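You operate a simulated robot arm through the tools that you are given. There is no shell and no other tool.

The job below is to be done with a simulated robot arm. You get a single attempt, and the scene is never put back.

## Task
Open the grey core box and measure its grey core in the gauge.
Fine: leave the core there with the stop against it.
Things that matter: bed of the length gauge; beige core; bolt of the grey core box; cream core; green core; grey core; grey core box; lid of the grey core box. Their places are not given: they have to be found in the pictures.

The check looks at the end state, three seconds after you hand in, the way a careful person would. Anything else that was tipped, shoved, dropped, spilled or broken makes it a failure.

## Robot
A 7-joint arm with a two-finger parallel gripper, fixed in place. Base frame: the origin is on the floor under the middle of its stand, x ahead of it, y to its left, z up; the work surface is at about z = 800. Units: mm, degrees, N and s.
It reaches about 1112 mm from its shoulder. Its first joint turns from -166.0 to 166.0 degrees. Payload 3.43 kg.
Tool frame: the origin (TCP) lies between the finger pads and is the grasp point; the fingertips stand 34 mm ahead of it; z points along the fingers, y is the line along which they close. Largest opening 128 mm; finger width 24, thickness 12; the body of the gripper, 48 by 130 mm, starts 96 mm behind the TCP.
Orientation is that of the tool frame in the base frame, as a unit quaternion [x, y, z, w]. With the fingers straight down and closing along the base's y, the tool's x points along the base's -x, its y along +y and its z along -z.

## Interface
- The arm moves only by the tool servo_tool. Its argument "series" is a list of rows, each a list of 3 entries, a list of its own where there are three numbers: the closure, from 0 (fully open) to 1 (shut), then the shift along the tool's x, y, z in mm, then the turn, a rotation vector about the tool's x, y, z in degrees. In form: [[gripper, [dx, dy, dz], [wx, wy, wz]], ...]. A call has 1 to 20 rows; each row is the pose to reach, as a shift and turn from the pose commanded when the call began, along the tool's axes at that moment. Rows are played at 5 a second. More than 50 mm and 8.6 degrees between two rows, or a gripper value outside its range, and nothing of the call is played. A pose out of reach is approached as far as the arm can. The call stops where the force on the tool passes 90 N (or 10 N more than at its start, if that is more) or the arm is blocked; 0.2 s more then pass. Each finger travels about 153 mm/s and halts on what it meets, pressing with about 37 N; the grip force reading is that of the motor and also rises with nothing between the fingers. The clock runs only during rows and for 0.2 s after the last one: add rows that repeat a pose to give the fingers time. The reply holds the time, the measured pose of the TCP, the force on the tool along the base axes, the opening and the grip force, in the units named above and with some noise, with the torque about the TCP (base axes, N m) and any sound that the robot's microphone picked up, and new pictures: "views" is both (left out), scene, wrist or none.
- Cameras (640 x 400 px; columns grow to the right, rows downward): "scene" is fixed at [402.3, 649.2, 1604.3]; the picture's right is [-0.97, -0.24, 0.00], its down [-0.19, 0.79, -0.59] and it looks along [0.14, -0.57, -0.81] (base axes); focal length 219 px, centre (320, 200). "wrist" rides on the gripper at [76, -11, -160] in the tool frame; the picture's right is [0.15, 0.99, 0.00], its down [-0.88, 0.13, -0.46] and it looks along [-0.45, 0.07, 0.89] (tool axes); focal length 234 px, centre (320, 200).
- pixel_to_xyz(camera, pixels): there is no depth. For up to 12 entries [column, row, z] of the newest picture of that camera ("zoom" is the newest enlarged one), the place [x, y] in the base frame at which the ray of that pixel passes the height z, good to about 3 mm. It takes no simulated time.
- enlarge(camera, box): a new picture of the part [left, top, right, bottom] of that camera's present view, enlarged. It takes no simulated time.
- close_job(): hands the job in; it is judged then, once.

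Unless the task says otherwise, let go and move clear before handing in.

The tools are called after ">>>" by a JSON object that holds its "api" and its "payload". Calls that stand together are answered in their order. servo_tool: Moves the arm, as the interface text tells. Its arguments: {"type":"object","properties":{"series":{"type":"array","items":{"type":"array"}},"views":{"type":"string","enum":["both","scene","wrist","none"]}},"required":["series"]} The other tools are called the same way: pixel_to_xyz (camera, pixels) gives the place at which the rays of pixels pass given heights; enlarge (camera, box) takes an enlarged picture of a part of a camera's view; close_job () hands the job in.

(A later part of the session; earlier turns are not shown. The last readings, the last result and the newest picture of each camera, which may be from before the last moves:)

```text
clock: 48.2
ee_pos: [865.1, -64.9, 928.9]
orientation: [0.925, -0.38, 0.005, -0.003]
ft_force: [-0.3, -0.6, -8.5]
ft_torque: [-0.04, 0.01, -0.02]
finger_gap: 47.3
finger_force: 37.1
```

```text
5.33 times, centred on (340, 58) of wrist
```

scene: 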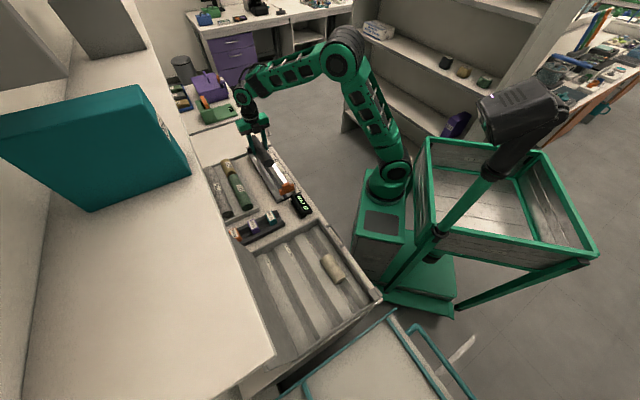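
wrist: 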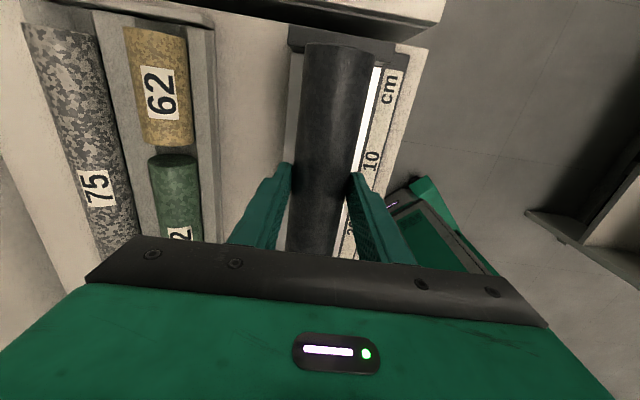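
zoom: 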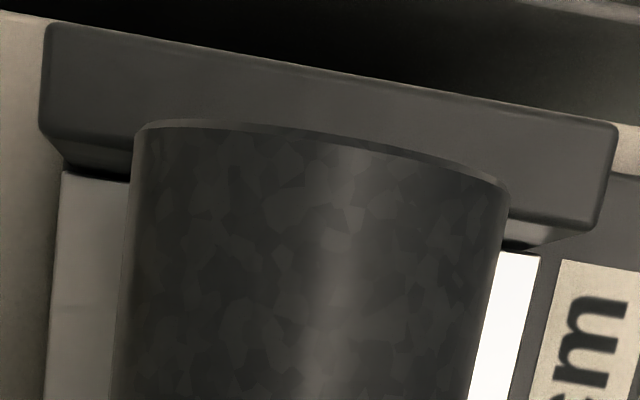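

The face is at u≈-749 to -753, so the present gap is only 2–6 mm. I'll back off 6 mm, then lower toward the channel.

>>> {"api": "servo_tool", "payload": {"series": [[0.95, [-6, 0, 0], [0, 0, 0]], [0.95, [-6, 0, 18], [0, 0, 0]], [0.95, [-6, 0, 36], [0, 0, 0]], [0.95, [-6, 0, 52], [0, 0, 0]], [0.95, [-6, 0, 52], [0, 0, 0]]], "views": "both"}}

>>> {"api": "enlarge", "payload": {"camera": "scene", "box": [240, 130, 310, 195]}}

>>> {"api": "enlarge", "payload": {"camera": "wrist", "box": [240, 0, 420, 200]}}

```text
clock: 49.4
ee_pos: [862.5, -60.0, 878.2]
orientation: [0.925, -0.381, 0.004, -0.003]
ft_force: [0.1, 0.0, -9.0]
ft_torque: [-0.05, 0.01, 0.01]
finger_gap: 47.7
finger_force: 36.6
```

scene: 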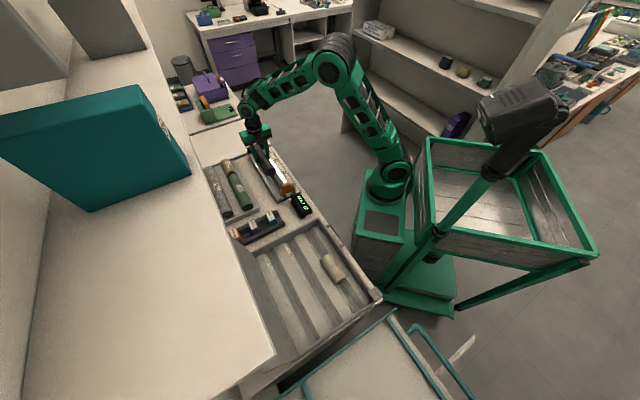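
wrist: 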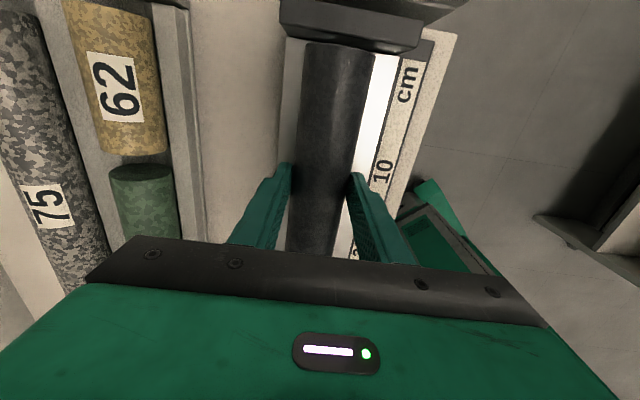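

```text
6.15 times, centred on (275, 162) of scene
```

zoom: 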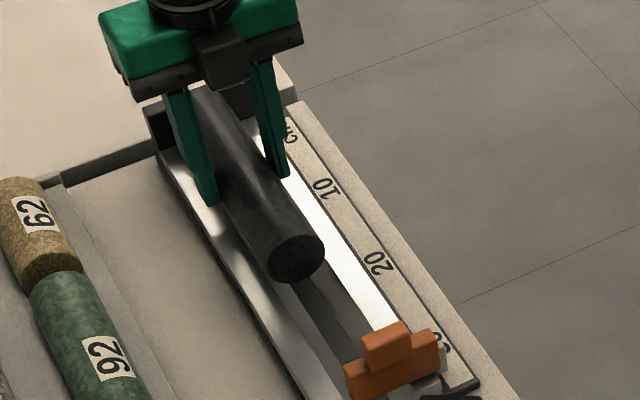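

```text
2.00 times, centred on (330, 100) of wrist
```

zoom: 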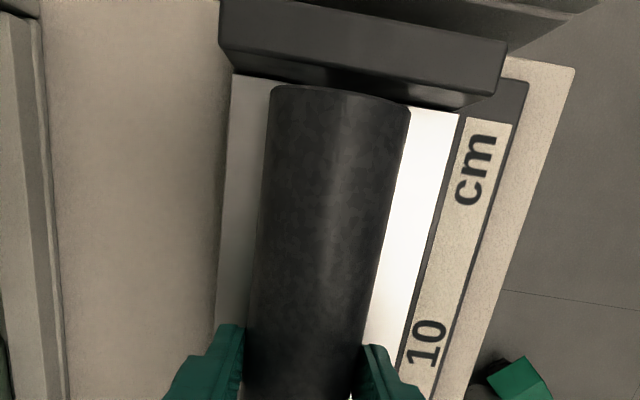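

The core is over the channel with a gap to the end plate; it seems about 3 mm too far back (+v). I'll shift 2.5 mm toward the robot and lower in small steps, watching the force.

>>> {"api": "servo_tool", "payload": {"series": [[0.95, [0, 2.5, 0], [0, 0, 0]], [0.95, [0, 2.5, 4], [0, 0, 0]], [0.95, [0, 2.5, 8], [0, 0, 0]], [0.95, [0, 2.5, 11], [0, 0, 0]], [0.95, [0, 2.5, 11], [0, 0, 0]]], "views": "none"}}

```text
clock: 50.6
ee_pos: [861.0, -60.9, 868.0]
orientation: [0.925, -0.381, 0.005, -0.002]
ft_force: [-0.4, -0.9, -9.0]
ft_torque: [-0.02, 0.01, -0.01]
finger_gap: 47.5
finger_force: 37.1
```

>>> {"api": "servo_tool", "payload": {"series": [[0.95, [0, 0, 2], [0, 0, 0]], [0.95, [0, 0, 4], [0, 0, 0]], [0.95, [0, 0, 4], [0, 0, 0]]], "views": "both"}}

>>> {"api": "enlarge", "payload": {"camera": "wrist", "box": [240, 0, 420, 200]}}

```text
clock: 51.4
ee_pos: [860.8, -60.0, 863.0]
orientation: [0.924, -0.381, 0.006, -0.003]
ft_force: [-0.3, 0.2, -9.0]
ft_torque: [-0.01, -0.01, 0.01]
finger_gap: 47.4
finger_force: 36.9
```

scene: 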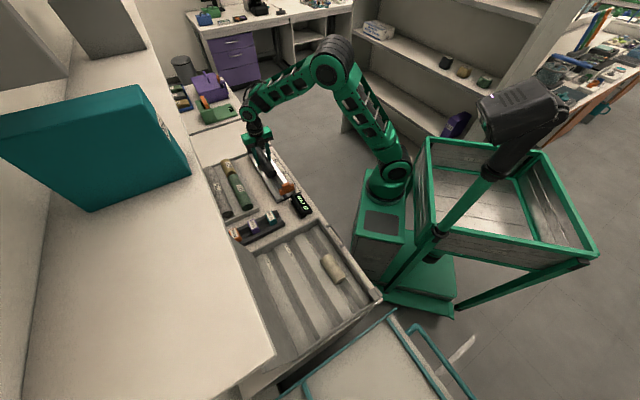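
wrist: 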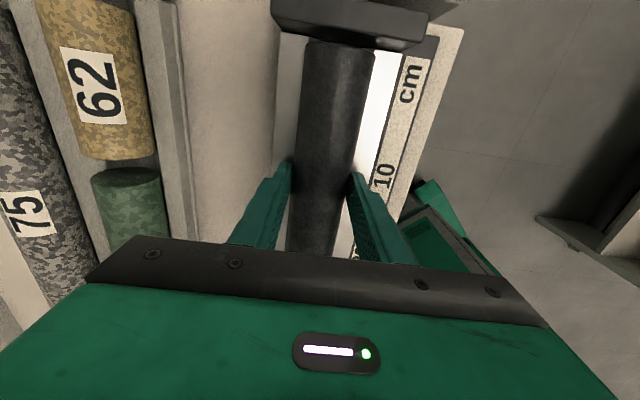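

```text
2.00 times, centred on (330, 100) of wrist
```

zoom: 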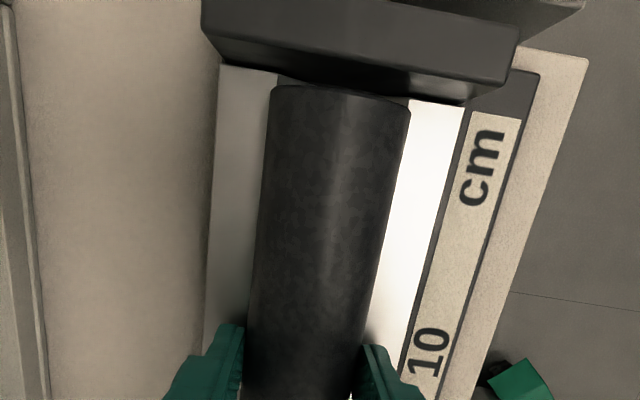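

The rails now show evenly on both sides of the core (47 vs 50 px). I'll keep lowering by 3 mm at a time until the channel takes the weight.

>>> {"api": "servo_tool", "payload": {"series": [[0.95, [0, 0, 1.5], [0, 0, 0]], [0.95, [0, 0, 3], [0, 0, 0]], [0.95, [0, 0, 3], [0, 0, 0]]], "views": "none"}}

```text
clock: 52.2
ee_pos: [860.9, -60.4, 861.2]
orientation: [0.925, -0.381, 0.005, -0.003]
ft_force: [0.1, -0.6, -8.9]
ft_torque: [-0.03, -0.03, -0.03]
finger_gap: 47.3
finger_force: 36.5
```

>>> {"api": "servo_tool", "payload": {"series": [[0.95, [0, 0, 1.5], [0, 0, 0]], [0.95, [0, 0, 3], [0, 0, 0]], [0.95, [0, 0, 3], [0, 0, 0]]], "views": "none"}}

```text
clock: 53.0
ee_pos: [859.7, -61.6, 859.9]
orientation: [0.924, -0.381, 0.007, -0.002]
ft_force: [-1.5, -1.1, 18.9]
ft_torque: [0.51, 0.56, -0.32]
finger_gap: 47.5
finger_force: 37.4
```

The channel took the weight at TCP z≈860 (force went from -9 to +19 N). I'll ease up 1.5 mm and slide the core toward the end plate in small steps.

>>> {"api": "servo_tool", "payload": {"series": [[0.95, [0, 0, -1.5], [0, 0, 0]], [0.95, [2, 0, -1.5], [0, 0, 0]], [0.95, [4, 0, -1.5], [0, 0, 0]], [0.95, [4, 0, -1.5], [0, 0, 0]]], "views": "wrist"}}

>>> {"api": "enlarge", "payload": {"camera": "wrist", "box": [280, 10, 400, 95]}}

```text
clock: 54.0
ee_pos: [861.9, -64.5, 859.5]
orientation: [0.925, -0.381, 0.005, -0.003]
ft_force: [-8.9, 2.7, 5.5]
ft_torque: [0.26, 0.34, -0.05]
finger_gap: 47.5
finger_force: 37.2
```

wrist: 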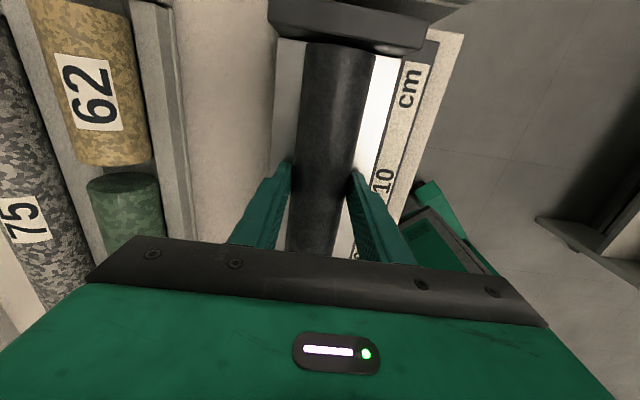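

```text
4.71 times, centred on (340, 52) of wrist
```

zoom: 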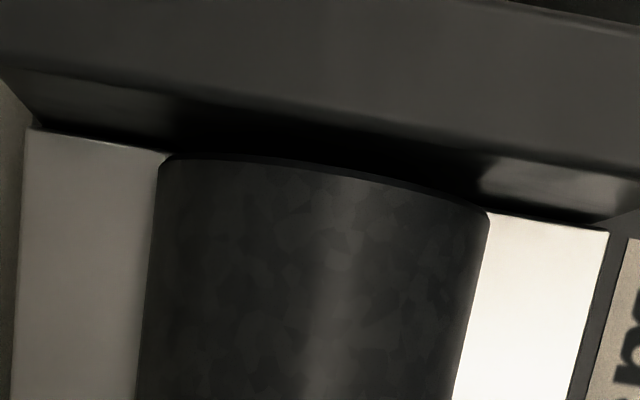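

The core's end is close to the plate (only a thin gap near zoom (165,157)). I'll push on in 1 mm steps.

>>> {"api": "servo_tool", "payload": {"series": [[0.95, [1, 0, 0], [0, 0, 0]], [0.95, [2, 0, 0], [0, 0, 0]], [0.95, [3, 0, 0], [0, 0, 0]], [0.95, [3, 0, 0], [0, 0, 0]]], "views": "wrist"}}

>>> {"api": "enlarge", "payload": {"camera": "wrist", "box": [280, 10, 400, 95]}}

```text
clock: 55.0
ee_pos: [865.0, -66.1, 858.6]
orientation: [0.924, -0.381, 0.005, -0.003]
ft_force: [-4.3, -0.4, -2.9]
ft_torque: [-0.08, 0.03, -0.26]
finger_gap: 47.6
finger_force: 37.0
```

wrist: 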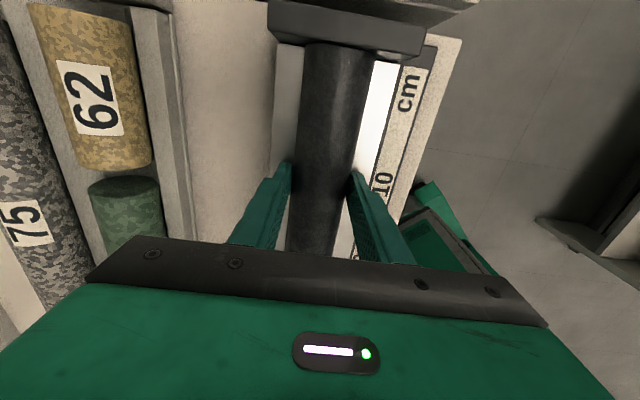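

```text
4.71 times, centred on (340, 52) of wrist
```

zoom: 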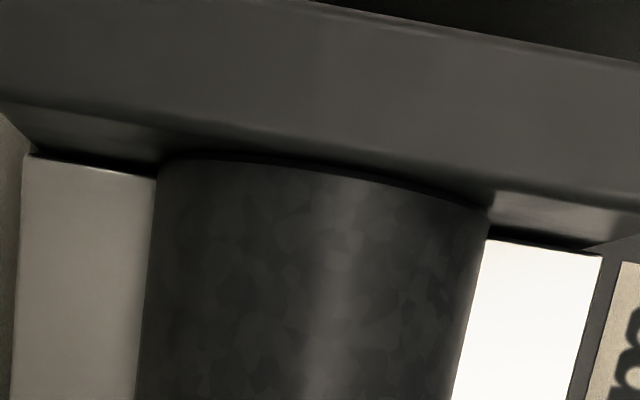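

Still no firm contact (about 3 N). I'll continue in small steps until the plate resists.

>>> {"api": "servo_tool", "payload": {"series": [[0.95, [1, 0, 0], [0, 0, 0]], [0.95, [2, 0, 0], [0, 0, 0]], [0.95, [3, 0, 0], [0, 0, 0]], [0.95, [3, 0, 0], [0, 0, 0]]], "views": "wrist"}}

>>> {"api": "enlarge", "payload": {"camera": "wrist", "box": [280, 10, 400, 95]}}

```text
clock: 56.0
ee_pos: [865.0, -66.2, 860.1]
orientation: [0.925, -0.38, 0.003, -0.003]
ft_force: [-23.3, 11.8, 0.0]
ft_torque: [0.49, 0.94, -0.43]
finger_gap: 47.6
finger_force: 36.8
```

wrist: 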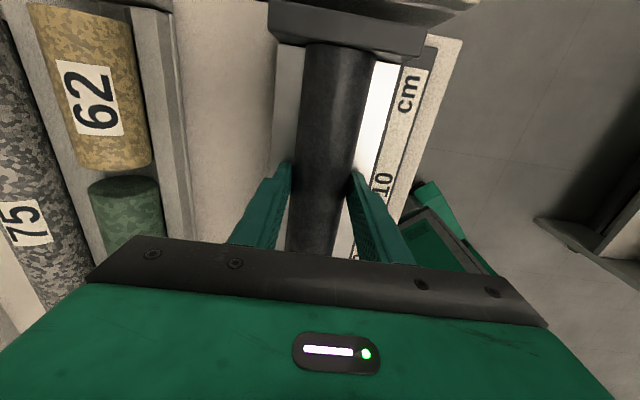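

```text
4.71 times, centred on (340, 52) of wrist
```

zoom: 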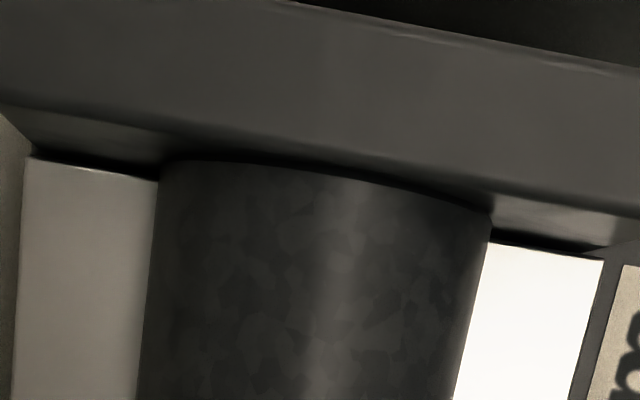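

The core is firmly against the end plate (26 N, no further motion). I'll relax the push, open the fingers, and rise.

>>> {"api": "servo_tool", "payload": {"series": [[0.95, [-1.7, 0, 0], [0, 0, 0]], [0.6, [-1.7, 0, 0], [0, 0, 0]], [0.45, [-1.7, 0, 0], [0, 0, 0]], [0.45, [-1.7, 0, 0], [0, 0, 0]], [0.45, [-1.7, 0, -10], [0, 0, 0]], [0.45, [-1.7, 0, -30], [0, 0, 0]], [0.45, [-1.7, 0, -70], [0, 0, 0]], [0.45, [-1.7, 0, -110], [0, 0, 0]], [0.45, [-1.7, 0, -140], [0, 0, 0]], [0.45, [-1.7, 0, -140], [0, 0, 0]]], "views": "both"}}

>>> {"api": "enlarge", "payload": {"camera": "scene", "box": [240, 130, 320, 210]}}

>>> {"api": "enlarge", "payload": {"camera": "wrist", "box": [260, 0, 420, 240]}}

```text
clock: 58.2
ee_pos: [863.3, -66.4, 1000.6]
orientation: [0.925, -0.381, 0.005, -0.003]
ft_force: [-0.1, -0.5, 0.2]
ft_torque: [-0.02, 0.01, 0.02]
finger_gap: 70.2
finger_force: 0.0
```

scene: 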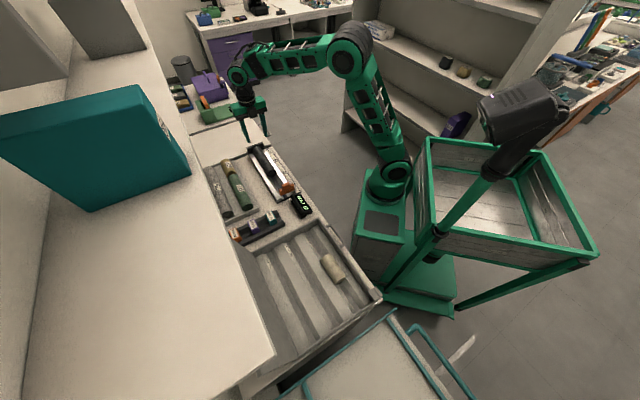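
wrist: 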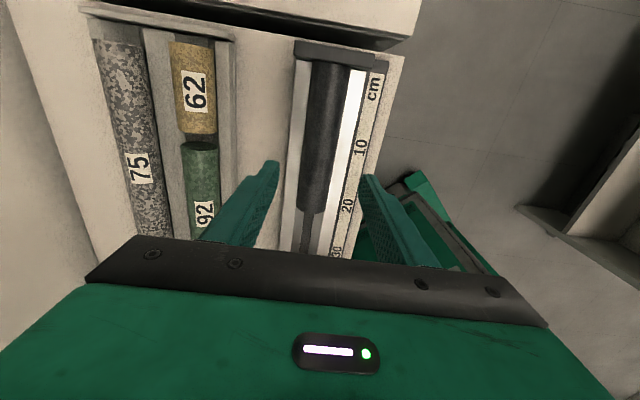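

```text
5.00 times, centred on (280, 170) of scene
```

zoom: 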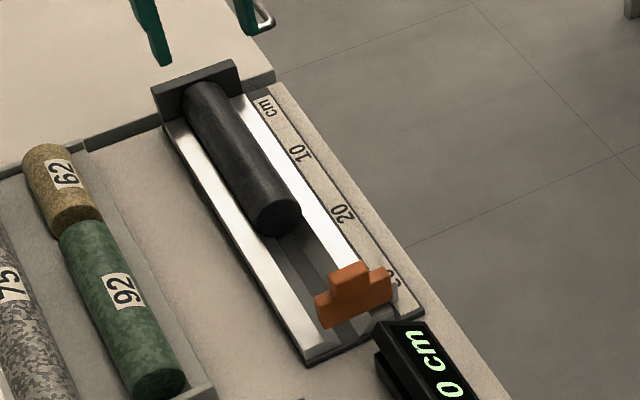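

```text
1.67 times, centred on (340, 120) of wrist
```

zoom: 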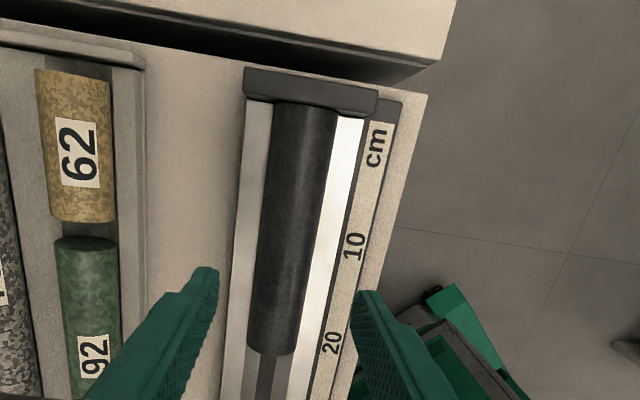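

The core rests in the channel against the end plate. Now I'll locate the orange stop (scene (286,185)) for gripping its knob.

>>> {"api": "pixel_to_xyz", "payload": {"camera": "scene", "pixels": [[286, 185, 840], [286, 185, 850], [286, 185, 860], [279, 192.5, 840], [294, 185, 840], [284, 193, 825]]}}

>>> {"api": "enlarge", "payload": {"camera": "scene", "box": [268, 172, 308, 202]}}

```text
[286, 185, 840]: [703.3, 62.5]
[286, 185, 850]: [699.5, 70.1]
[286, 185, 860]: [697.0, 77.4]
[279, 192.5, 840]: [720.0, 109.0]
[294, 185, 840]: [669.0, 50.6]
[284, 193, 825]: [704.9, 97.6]
```

```text
13.33 times, centred on (288, 187) of scene
```

zoom: 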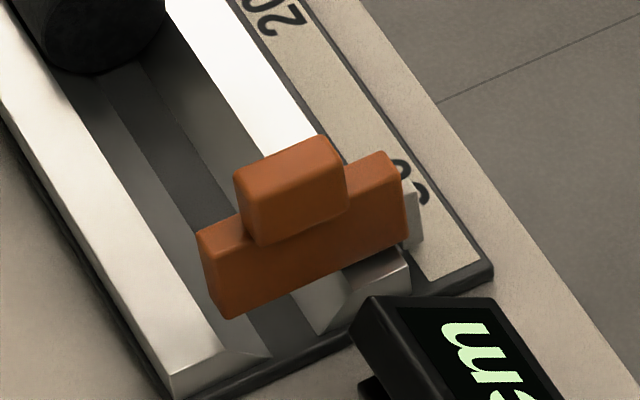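

The knob is near (700,70) at z≈850. I'll hover over it to see it in the wrist camera.

>>> {"api": "servo_tool", "payload": {"series": [[0.45, [-42, 3.6, 8], [0, 0, 0]], [0.45, [-85, 7, 16], [0, 0, 0]], [0.45, [-127, 10.7, 24], [0, 0, 0]], [0.45, [-170, 14, 32], [0, 0, 0]], [0.45, [-212, 17.8, 40], [0, 0, 0]], [0.45, [-212, 17.8, 40], [0, 0, 0]]], "views": "both"}}

>>> {"api": "enlarge", "payload": {"camera": "wrist", "box": [240, 60, 420, 240]}}

```text
clock: 59.6
ee_pos: [703.9, 69.3, 958.1]
orientation: [0.924, -0.382, 0.005, -0.002]
ft_force: [0.0, -0.8, -0.4]
ft_torque: [0.0, 0.01, 0.0]
finger_gap: 70.5
finger_force: 0.0
```

scene: 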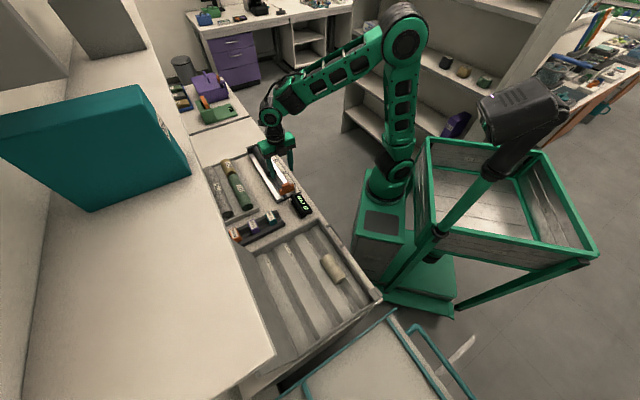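
wrist: 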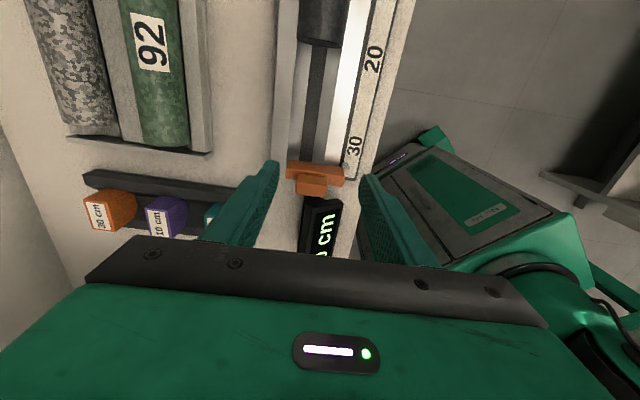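

```text
2.22 times, centred on (330, 150) of wrist
```

zoom: 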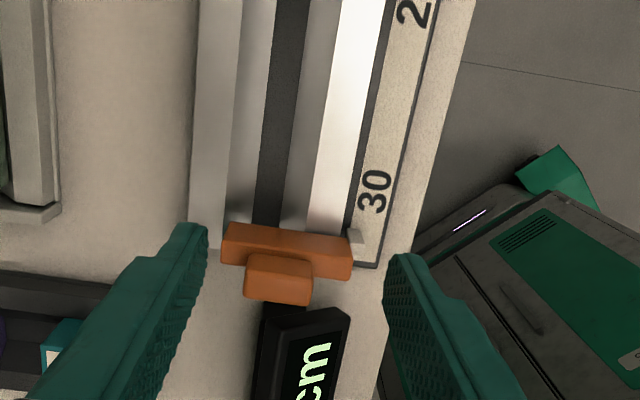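

>>> {"api": "enlarge", "payload": {"camera": "wrist", "box": [275, 150, 355, 205]}}

>>> {"api": "pixel_to_xyz", "payload": {"camera": "wrist", "pixels": [[312, 190, 850], [312, 190, 860], [312, 172, 830], [312, 172, 840]]}}

```text
7.27 times, centred on (315, 178) of wrist
```

zoom: 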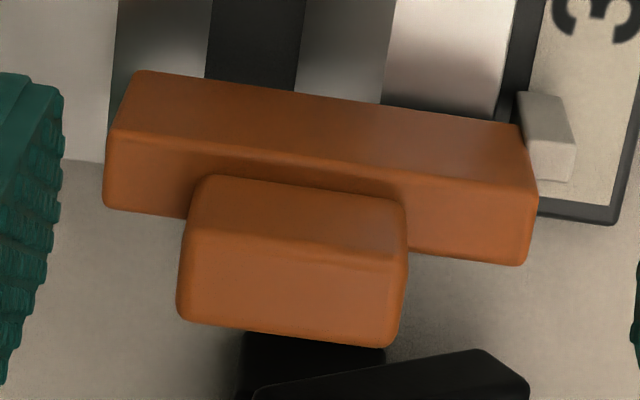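

```text
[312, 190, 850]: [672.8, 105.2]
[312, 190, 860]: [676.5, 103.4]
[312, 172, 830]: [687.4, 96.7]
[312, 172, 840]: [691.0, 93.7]
```

The knob sits on top of the plate; matching rays suggests its top is rather high (z≈890). I'll verify with both cameras.

>>> {"api": "pixel_to_xyz", "payload": {"camera": "wrist", "pixels": [[310.9, 190.7, 870], [310.9, 190.7, 880], [310.9, 190.7, 890], [310.9, 190.7, 900], [286.5, 161, 860], [286.5, 161, 870], [344.5, 170.5, 860], [344.5, 170.5, 870]]}}

>>> {"api": "enlarge", "payload": {"camera": "scene", "box": [268, 172, 308, 202]}}

```text
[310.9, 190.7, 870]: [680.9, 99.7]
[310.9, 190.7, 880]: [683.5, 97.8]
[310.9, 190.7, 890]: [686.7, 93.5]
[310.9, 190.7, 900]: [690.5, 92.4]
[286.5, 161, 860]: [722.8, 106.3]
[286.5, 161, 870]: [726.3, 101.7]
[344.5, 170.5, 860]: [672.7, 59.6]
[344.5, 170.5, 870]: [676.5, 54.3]
```

```text
13.33 times, centred on (288, 187) of scene
```

zoom: 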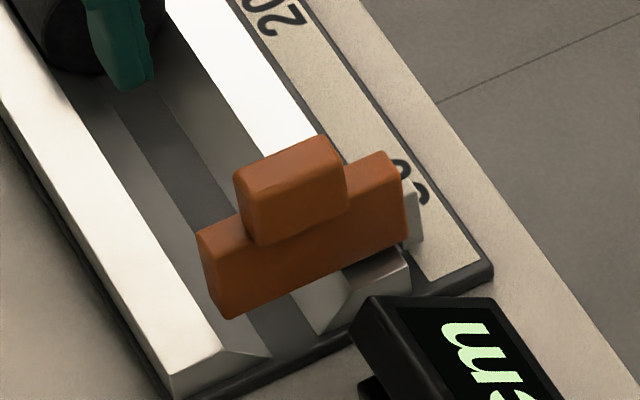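

>>> {"api": "pixel_to_xyz", "payload": {"camera": "zoom", "pixels": [[288, 168, 860], [288, 168, 870], [288, 168, 880], [288, 168, 890], [205, 232, 850], [205, 232, 860], [205, 232, 870], [388, 155, 850], [388, 155, 860], [388, 155, 870], [258, 243, 860], [347, 210, 860]]}}

```text
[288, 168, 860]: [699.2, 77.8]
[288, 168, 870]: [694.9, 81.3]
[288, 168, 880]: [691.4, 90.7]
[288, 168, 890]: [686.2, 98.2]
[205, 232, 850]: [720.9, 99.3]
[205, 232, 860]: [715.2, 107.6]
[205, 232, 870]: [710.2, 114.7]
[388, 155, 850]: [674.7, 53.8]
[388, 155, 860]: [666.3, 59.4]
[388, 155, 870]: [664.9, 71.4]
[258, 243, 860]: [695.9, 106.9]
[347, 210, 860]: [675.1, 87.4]
```

The knob top is at about (686.5,95.5,886), roughly 31×15×29 mm. Before descending, I'll check where the display's edge is relative to the fingers.

>>> {"api": "pixel_to_xyz", "payload": {"camera": "wrist", "pixels": [[305, 199.5, 850], [343.5, 204, 850], [305, 199.5, 870], [343.5, 204, 870]]}}

>>> {"api": "enlarge", "payload": {"camera": "scene", "box": [280, 180, 320, 225]}}

>>> {"api": "pixel_to_xyz", "payload": {"camera": "scene", "pixels": [[291.5, 195, 850], [291.5, 195, 870], [301, 194, 850], [301, 194, 870]]}}

```text
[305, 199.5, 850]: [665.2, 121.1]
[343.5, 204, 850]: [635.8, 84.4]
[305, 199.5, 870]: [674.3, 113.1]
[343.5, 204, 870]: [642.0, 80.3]
```

```text
8.89 times, centred on (300, 202) of scene
```

zoom: 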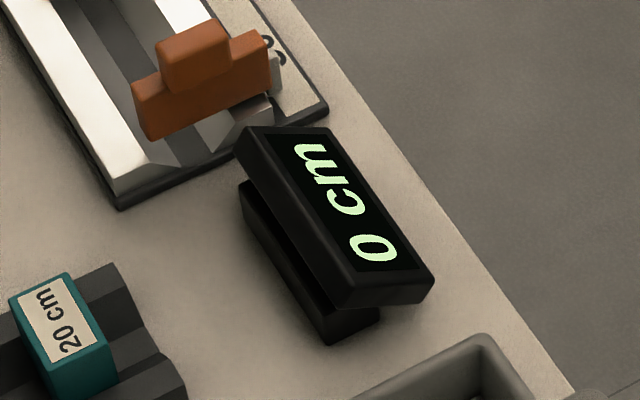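

```text
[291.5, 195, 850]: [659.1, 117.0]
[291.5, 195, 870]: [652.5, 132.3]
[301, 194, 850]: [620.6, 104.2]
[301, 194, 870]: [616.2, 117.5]
```

The display's near edge is at u≈-380, leaving about 19 mm clearance to the fingers. I'll descend to just above the knob and check the alignment.

>>> {"api": "servo_tool", "payload": {"series": [[0.5, [-15, -3, 10], [0, 0, 0]], [0.5, [-30.8, -6.3, 20], [0, 0, 0]], [0.5, [-30.8, -6.3, 34], [0, 0, 0]], [0.5, [-30.8, -6.3, 34], [0, 0, 0]]], "views": "both"}}

>>> {"api": "enlarge", "payload": {"camera": "wrist", "box": [240, 110, 400, 240]}}

>>> {"api": "enlarge", "payload": {"camera": "scene", "box": [255, 160, 315, 210]}}

```text
clock: 60.6
ee_pos: [684.4, 96.6, 922.8]
orientation: [0.924, -0.382, 0.006, -0.002]
ft_force: [0.4, -0.1, -0.3]
ft_torque: [0.0, 0.04, -0.02]
finger_gap: 64.0
finger_force: 0.0
```

scene: 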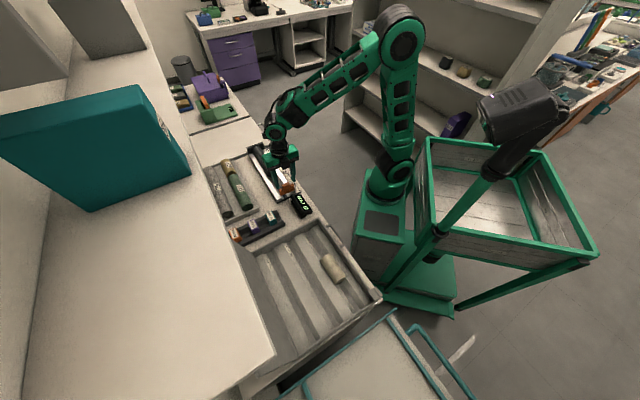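
wrist: 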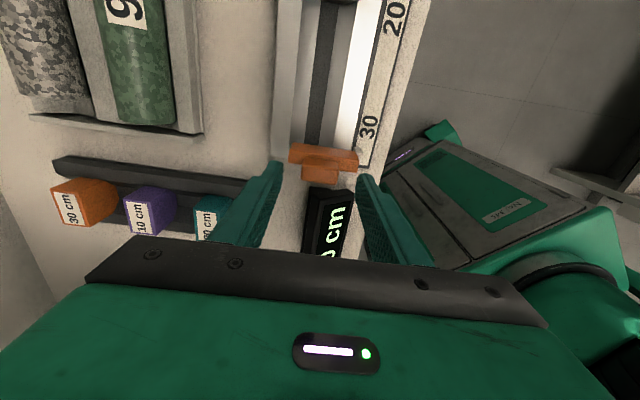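

```text
3.08 times, centred on (320, 175) of wrist
```

zoom: 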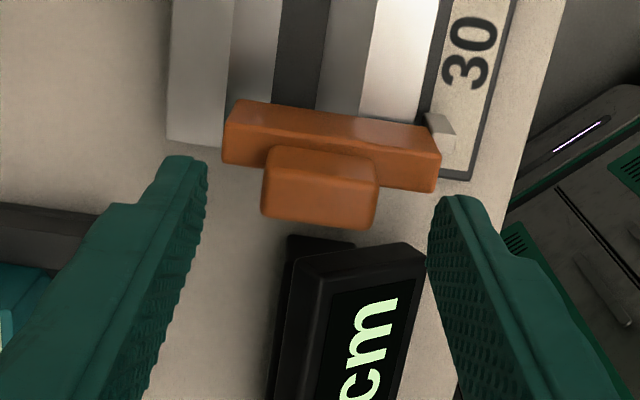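

```text
8.00 times, centred on (285, 185) of scene
```

zoom: 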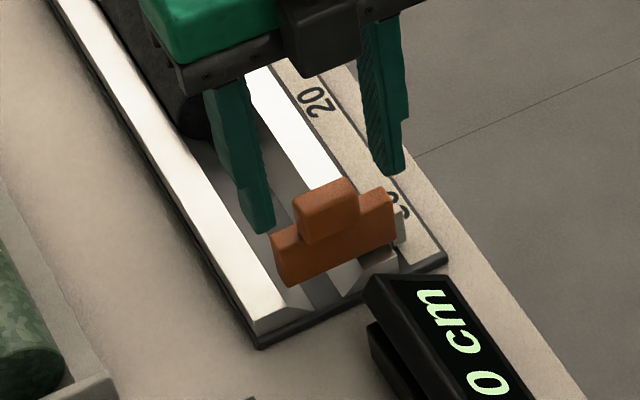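

The knob top centre (320,177) coincides with the TCP axis. I'll descend 24 mm and close on it.

>>> {"api": "servo_tool", "payload": {"series": [[0.5, [0, 0, 8], [0, 0, 0]], [0.5, [0, 0, 16], [0, 0, 0]], [0.5, [0, 0, 24], [0, 0, 0]], [0.65, [0, 0, 24], [0, 0, 0]], [0.8, [0, 0, 24], [0, 0, 0]], [0.9, [0, 0, 24], [0, 0, 0]], [0.9, [0, 0, 24], [0, 0, 0]]], "views": "both"}}

>>> {"api": "enlarge", "payload": {"camera": "wrist", "box": [240, 110, 400, 240]}}

```text
clock: 62.2
ee_pos: [685.7, 96.3, 897.7]
orientation: [0.924, -0.382, 0.006, -0.003]
ft_force: [4.4, 4.0, -0.8]
ft_torque: [-0.25, 0.13, -0.07]
finger_gap: 33.2
finger_force: 45.1
```

scene: 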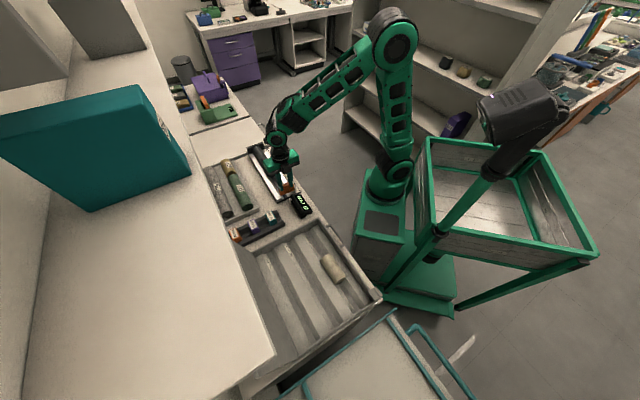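
wrist: 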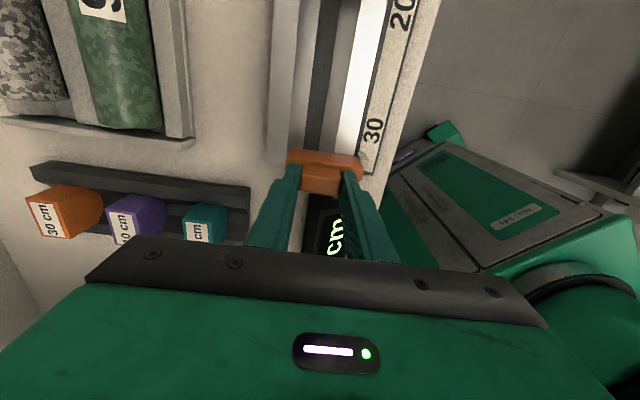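

```text
3.08 times, centred on (320, 175) of wrist
```

zoom: 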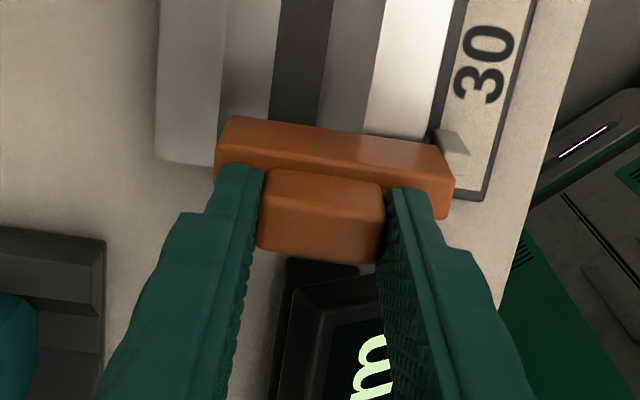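

The knob is gripped (33 mm). I'll slide the stop along the bed toward the core, first 90 mm, watching the forces.

>>> {"api": "servo_tool", "payload": {"series": [[0.9, [5, 0, 0], [0, 0, 0]], [0.9, [15, 0.1, 0], [0, 0, 0]], [0.9, [25, 0.2, 0], [0, 0, 0]], [0.9, [35, 0.3, 0], [0, 0, 0]], [0.9, [45, 0.4, 0], [0, 0, 0]], [0.9, [45, 0.4, 0], [0, 0, 0]]], "views": "both"}}

>>> {"api": "enlarge", "payload": {"camera": "scene", "box": [255, 150, 325, 220]}}

```text
clock: 63.6
ee_pos: [718.1, 64.6, 898.8]
orientation: [0.925, -0.381, 0.004, -0.003]
ft_force: [12.1, 11.9, -11.6]
ft_torque: [0.26, 0.3, -0.03]
finger_gap: 33.4
finger_force: 44.8
```

scene: 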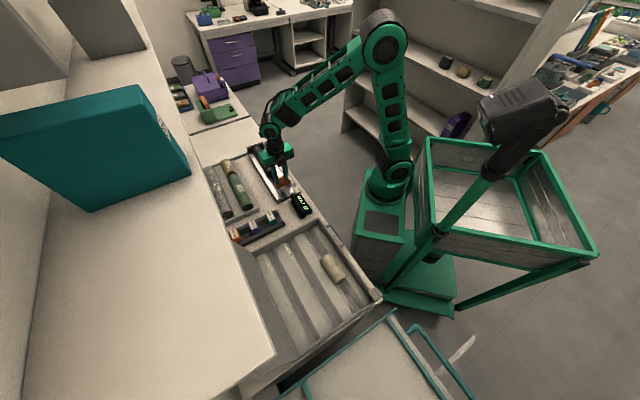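
wrist: 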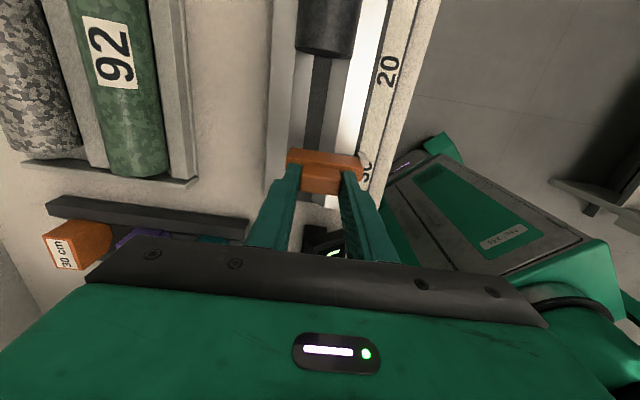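

```text
5.71 times, centred on (290, 185) of scene
```

zoom: 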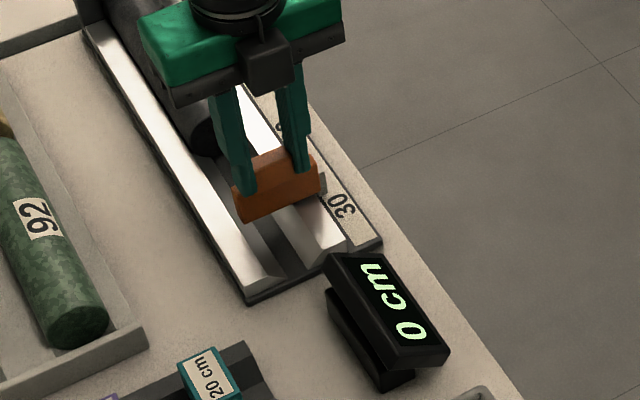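

The stop slides along with the fingers, with a small sideways load (17 N toward +v) and an upward drag. I'll correct the path by about 1 mm and continue 40 mm.

>>> {"api": "servo_tool", "payload": {"series": [[0.9, [4, -1.2, 0.6], [0, 0, 0]], [0.9, [12, -1.3, 0.8], [0, 0, 0]], [0.9, [22, -1.4, 0.8], [0, 0, 0]], [0.9, [32, -1.6, 0.8], [0, 0, 0]], [0.9, [40, -1.7, 0.8], [0, 0, 0]], [0.9, [40, -1.7, 0.8], [0, 0, 0]]], "views": "both"}}

>>> {"api": "enlarge", "payload": {"camera": "wrist", "box": [260, 60, 400, 220]}}

>>> {"api": "enlarge", "payload": {"camera": "scene", "box": [245, 135, 325, 215]}}

```text
clock: 65.0
ee_pos: [746.4, 36.7, 899.8]
orientation: [0.924, -0.382, 0.006, -0.002]
ft_force: [-5.5, -6.1, 13.0]
ft_torque: [-0.49, 0.58, -0.12]
finger_gap: 33.6
finger_force: 44.7
```

scene: 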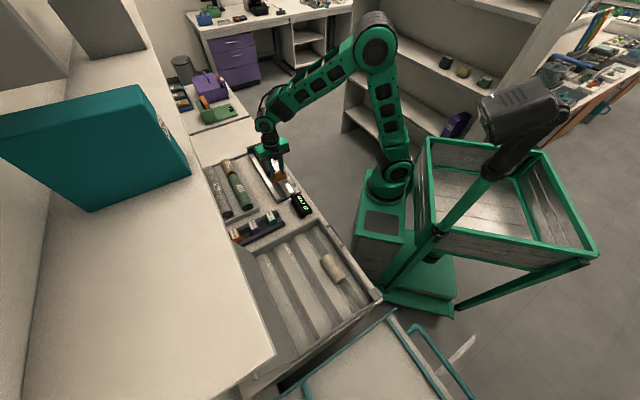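
wrist: 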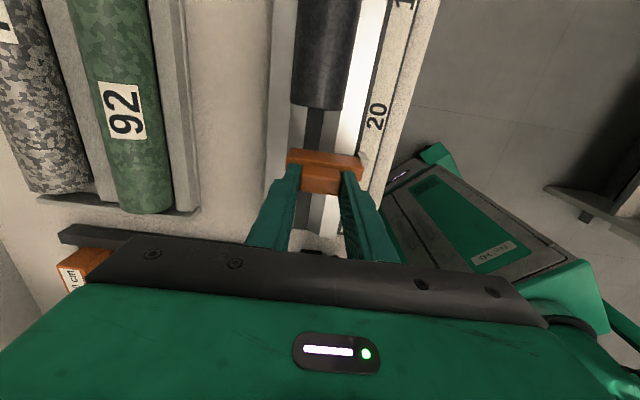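

```text
2.50 times, centred on (330, 140) of wrist
```

zoom: 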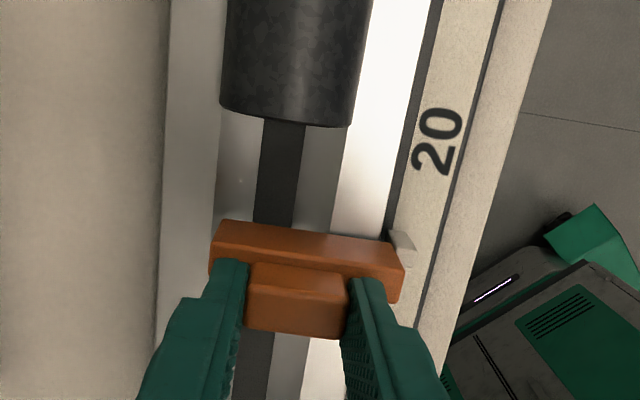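

```text
5.00 times, centred on (285, 175) of scene
```

zoom: 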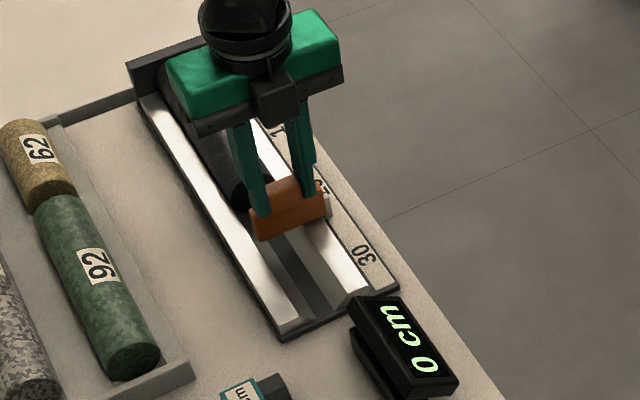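

About 45 mm remain between the stop and the core (zoom rows 125 vs 222). I'll correct slightly and move another 35 mm.

>>> {"api": "servo_tool", "payload": {"series": [[0.9, [4, 0.5, -0.8], [0, 0, 0]], [0.9, [12, 0.4, -0.8], [0, 0, 0]], [0.9, [20, 0.3, -0.8], [0, 0, 0]], [0.9, [28, 0.2, -0.8], [0, 0, 0]], [0.9, [35, 0.1, -0.8], [0, 0, 0]], [0.9, [35, 0.1, -0.8], [0, 0, 0]]], "views": "both"}}

>>> {"api": "enlarge", "payload": {"camera": "wrist", "box": [260, 60, 400, 220]}}

>>> {"api": "enlarge", "payload": {"camera": "scene", "box": [245, 135, 325, 215]}}

```text
clock: 66.4
ee_pos: [770.7, 11.3, 898.6]
orientation: [0.924, -0.381, 0.006, -0.002]
ft_force: [-9.9, -9.9, -8.9]
ft_torque: [-0.1, 0.8, 0.07]
finger_gap: 33.3
finger_force: 45.2
```

scene: 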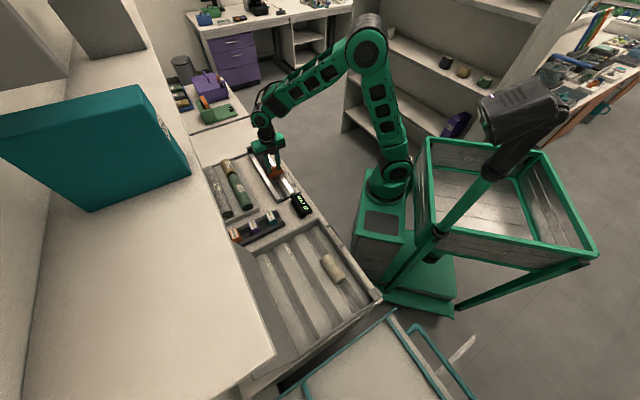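
wrist: 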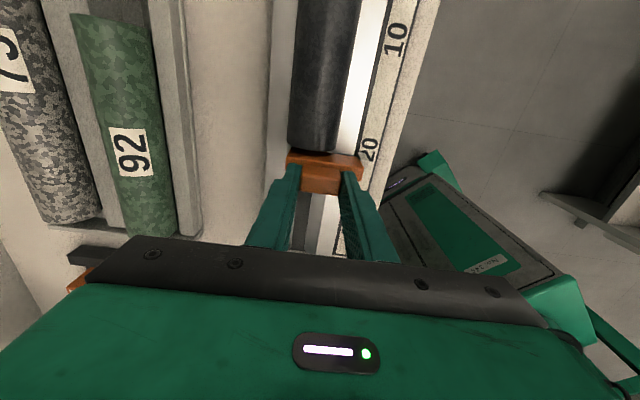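

```text
2.50 times, centred on (330, 140) of wrist
```

zoom: 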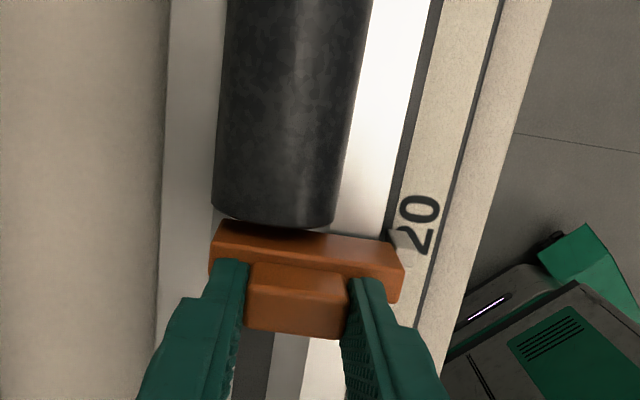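

```text
5.00 times, centred on (285, 175) of scene
```

zoom: 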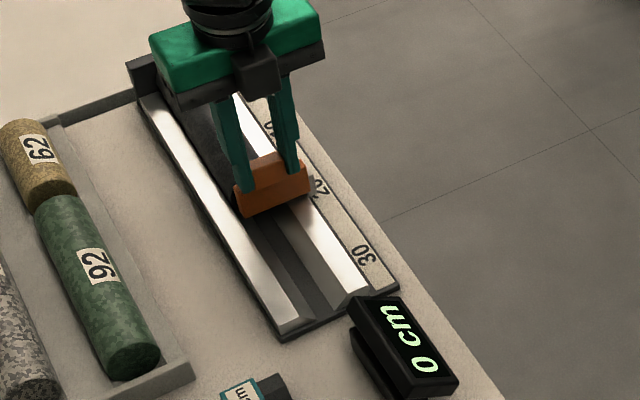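

The stop is just short of the core (zoom row ~222) with pointer near 20. I'll relieve the side load and go on in 1 mm steps until I feel contact.

>>> {"api": "servo_tool", "payload": {"series": [[0.9, [0, 1, 0.6], [0, 0, 0]], [0.9, [1.5, 1, 0.6], [0, 0, 0]], [0.9, [3, 1, 0.6], [0, 0, 0]], [0.9, [4, 1, 0.6], [0, 0, 0]], [0.9, [4, 1, 0.6], [0, 0, 0]]], "views": "both"}}

>>> {"api": "enlarge", "payload": {"camera": "wrist", "box": [260, 90, 400, 220]}}

>>> {"api": "enlarge", "payload": {"camera": "scene", "box": [245, 135, 325, 215]}}

```text
clock: 67.6
ee_pos: [773.7, 7.9, 899.0]
orientation: [0.925, -0.381, 0.004, -0.003]
ft_force: [-4.6, -5.2, -11.9]
ft_torque: [-0.16, 0.66, -0.01]
finger_gap: 33.2
finger_force: 44.9
```

scene: 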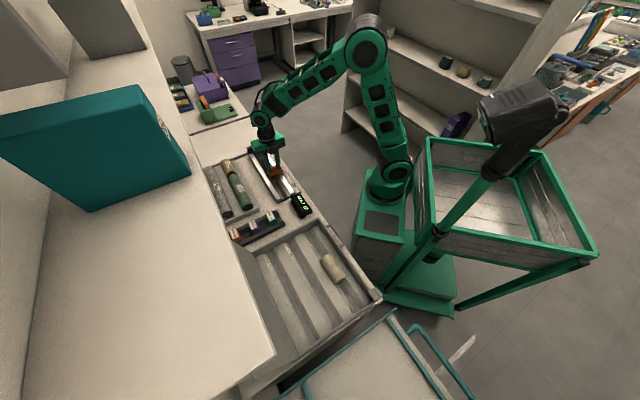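
wrist: 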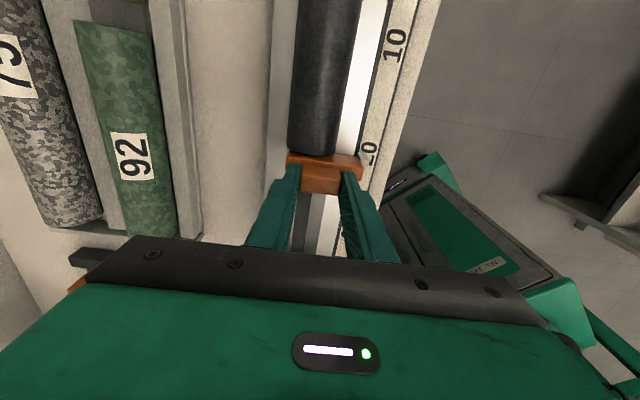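

```text
3.08 times, centred on (330, 155) of wrist
```

zoom: 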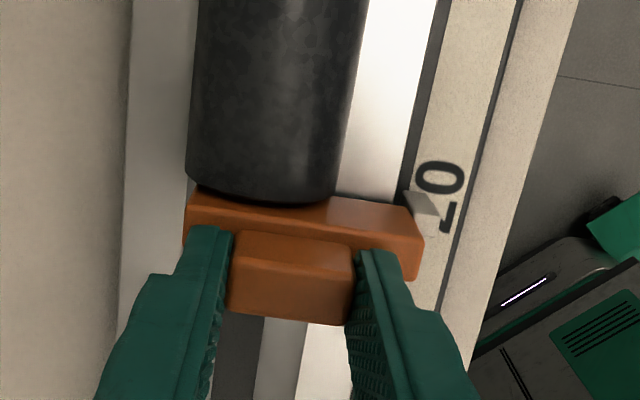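

```text
5.00 times, centred on (285, 175) of scene
```

zoom: 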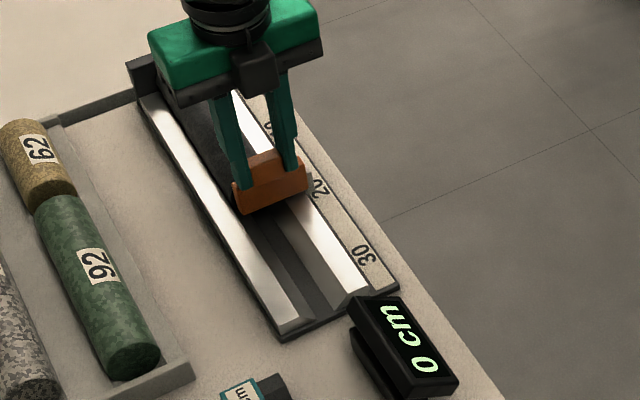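

No contact force along the bed yet. I'll continue in 1 mm steps.

>>> {"api": "servo_tool", "payload": {"series": [[0.9, [1, 0.5, 0.8], [0, 0, 0]], [0.9, [2, 0.5, 0.8], [0, 0, 0]], [0.9, [3, 0.5, 0.8], [0, 0, 0]], [0.9, [4, 0.5, 0.8], [0, 0, 0]], [0.9, [4, 0.5, 0.8], [0, 0, 0]]], "views": "both"}}

>>> {"api": "enlarge", "payload": {"camera": "wrist", "box": [260, 90, 400, 220]}}

>>> {"api": "enlarge", "payload": {"camera": "scene", "box": [245, 135, 325, 215]}}

```text
clock: 68.8
ee_pos: [774.6, 7.2, 899.8]
orientation: [0.925, -0.38, 0.004, -0.003]
ft_force: [-13.6, 6.3, 2.4]
ft_torque: [-0.06, 0.73, -0.19]
finger_gap: 33.4
finger_force: 45.3
```

scene: 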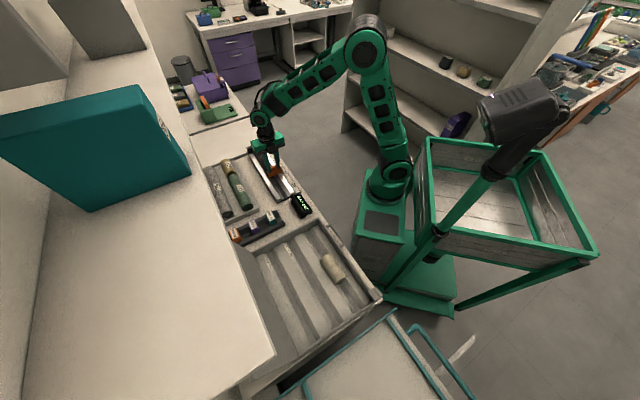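
wrist: 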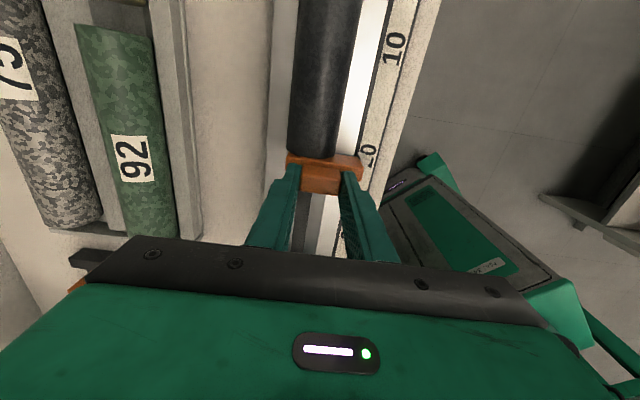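

```text
3.08 times, centred on (330, 155) of wrist
```

zoom: 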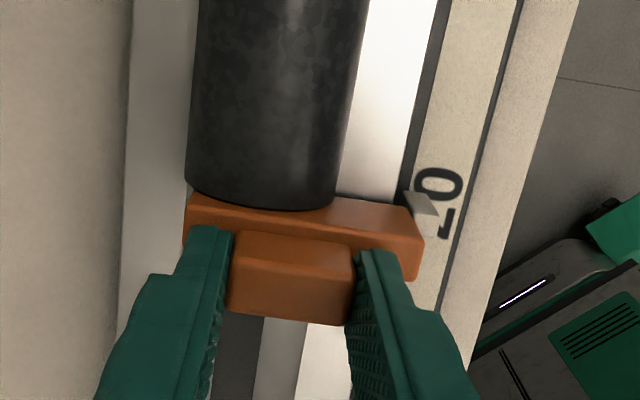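

```text
5.00 times, centred on (285, 175) of scene
```

zoom: 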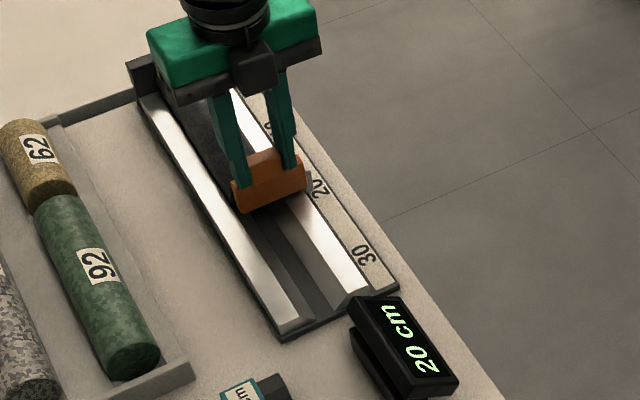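

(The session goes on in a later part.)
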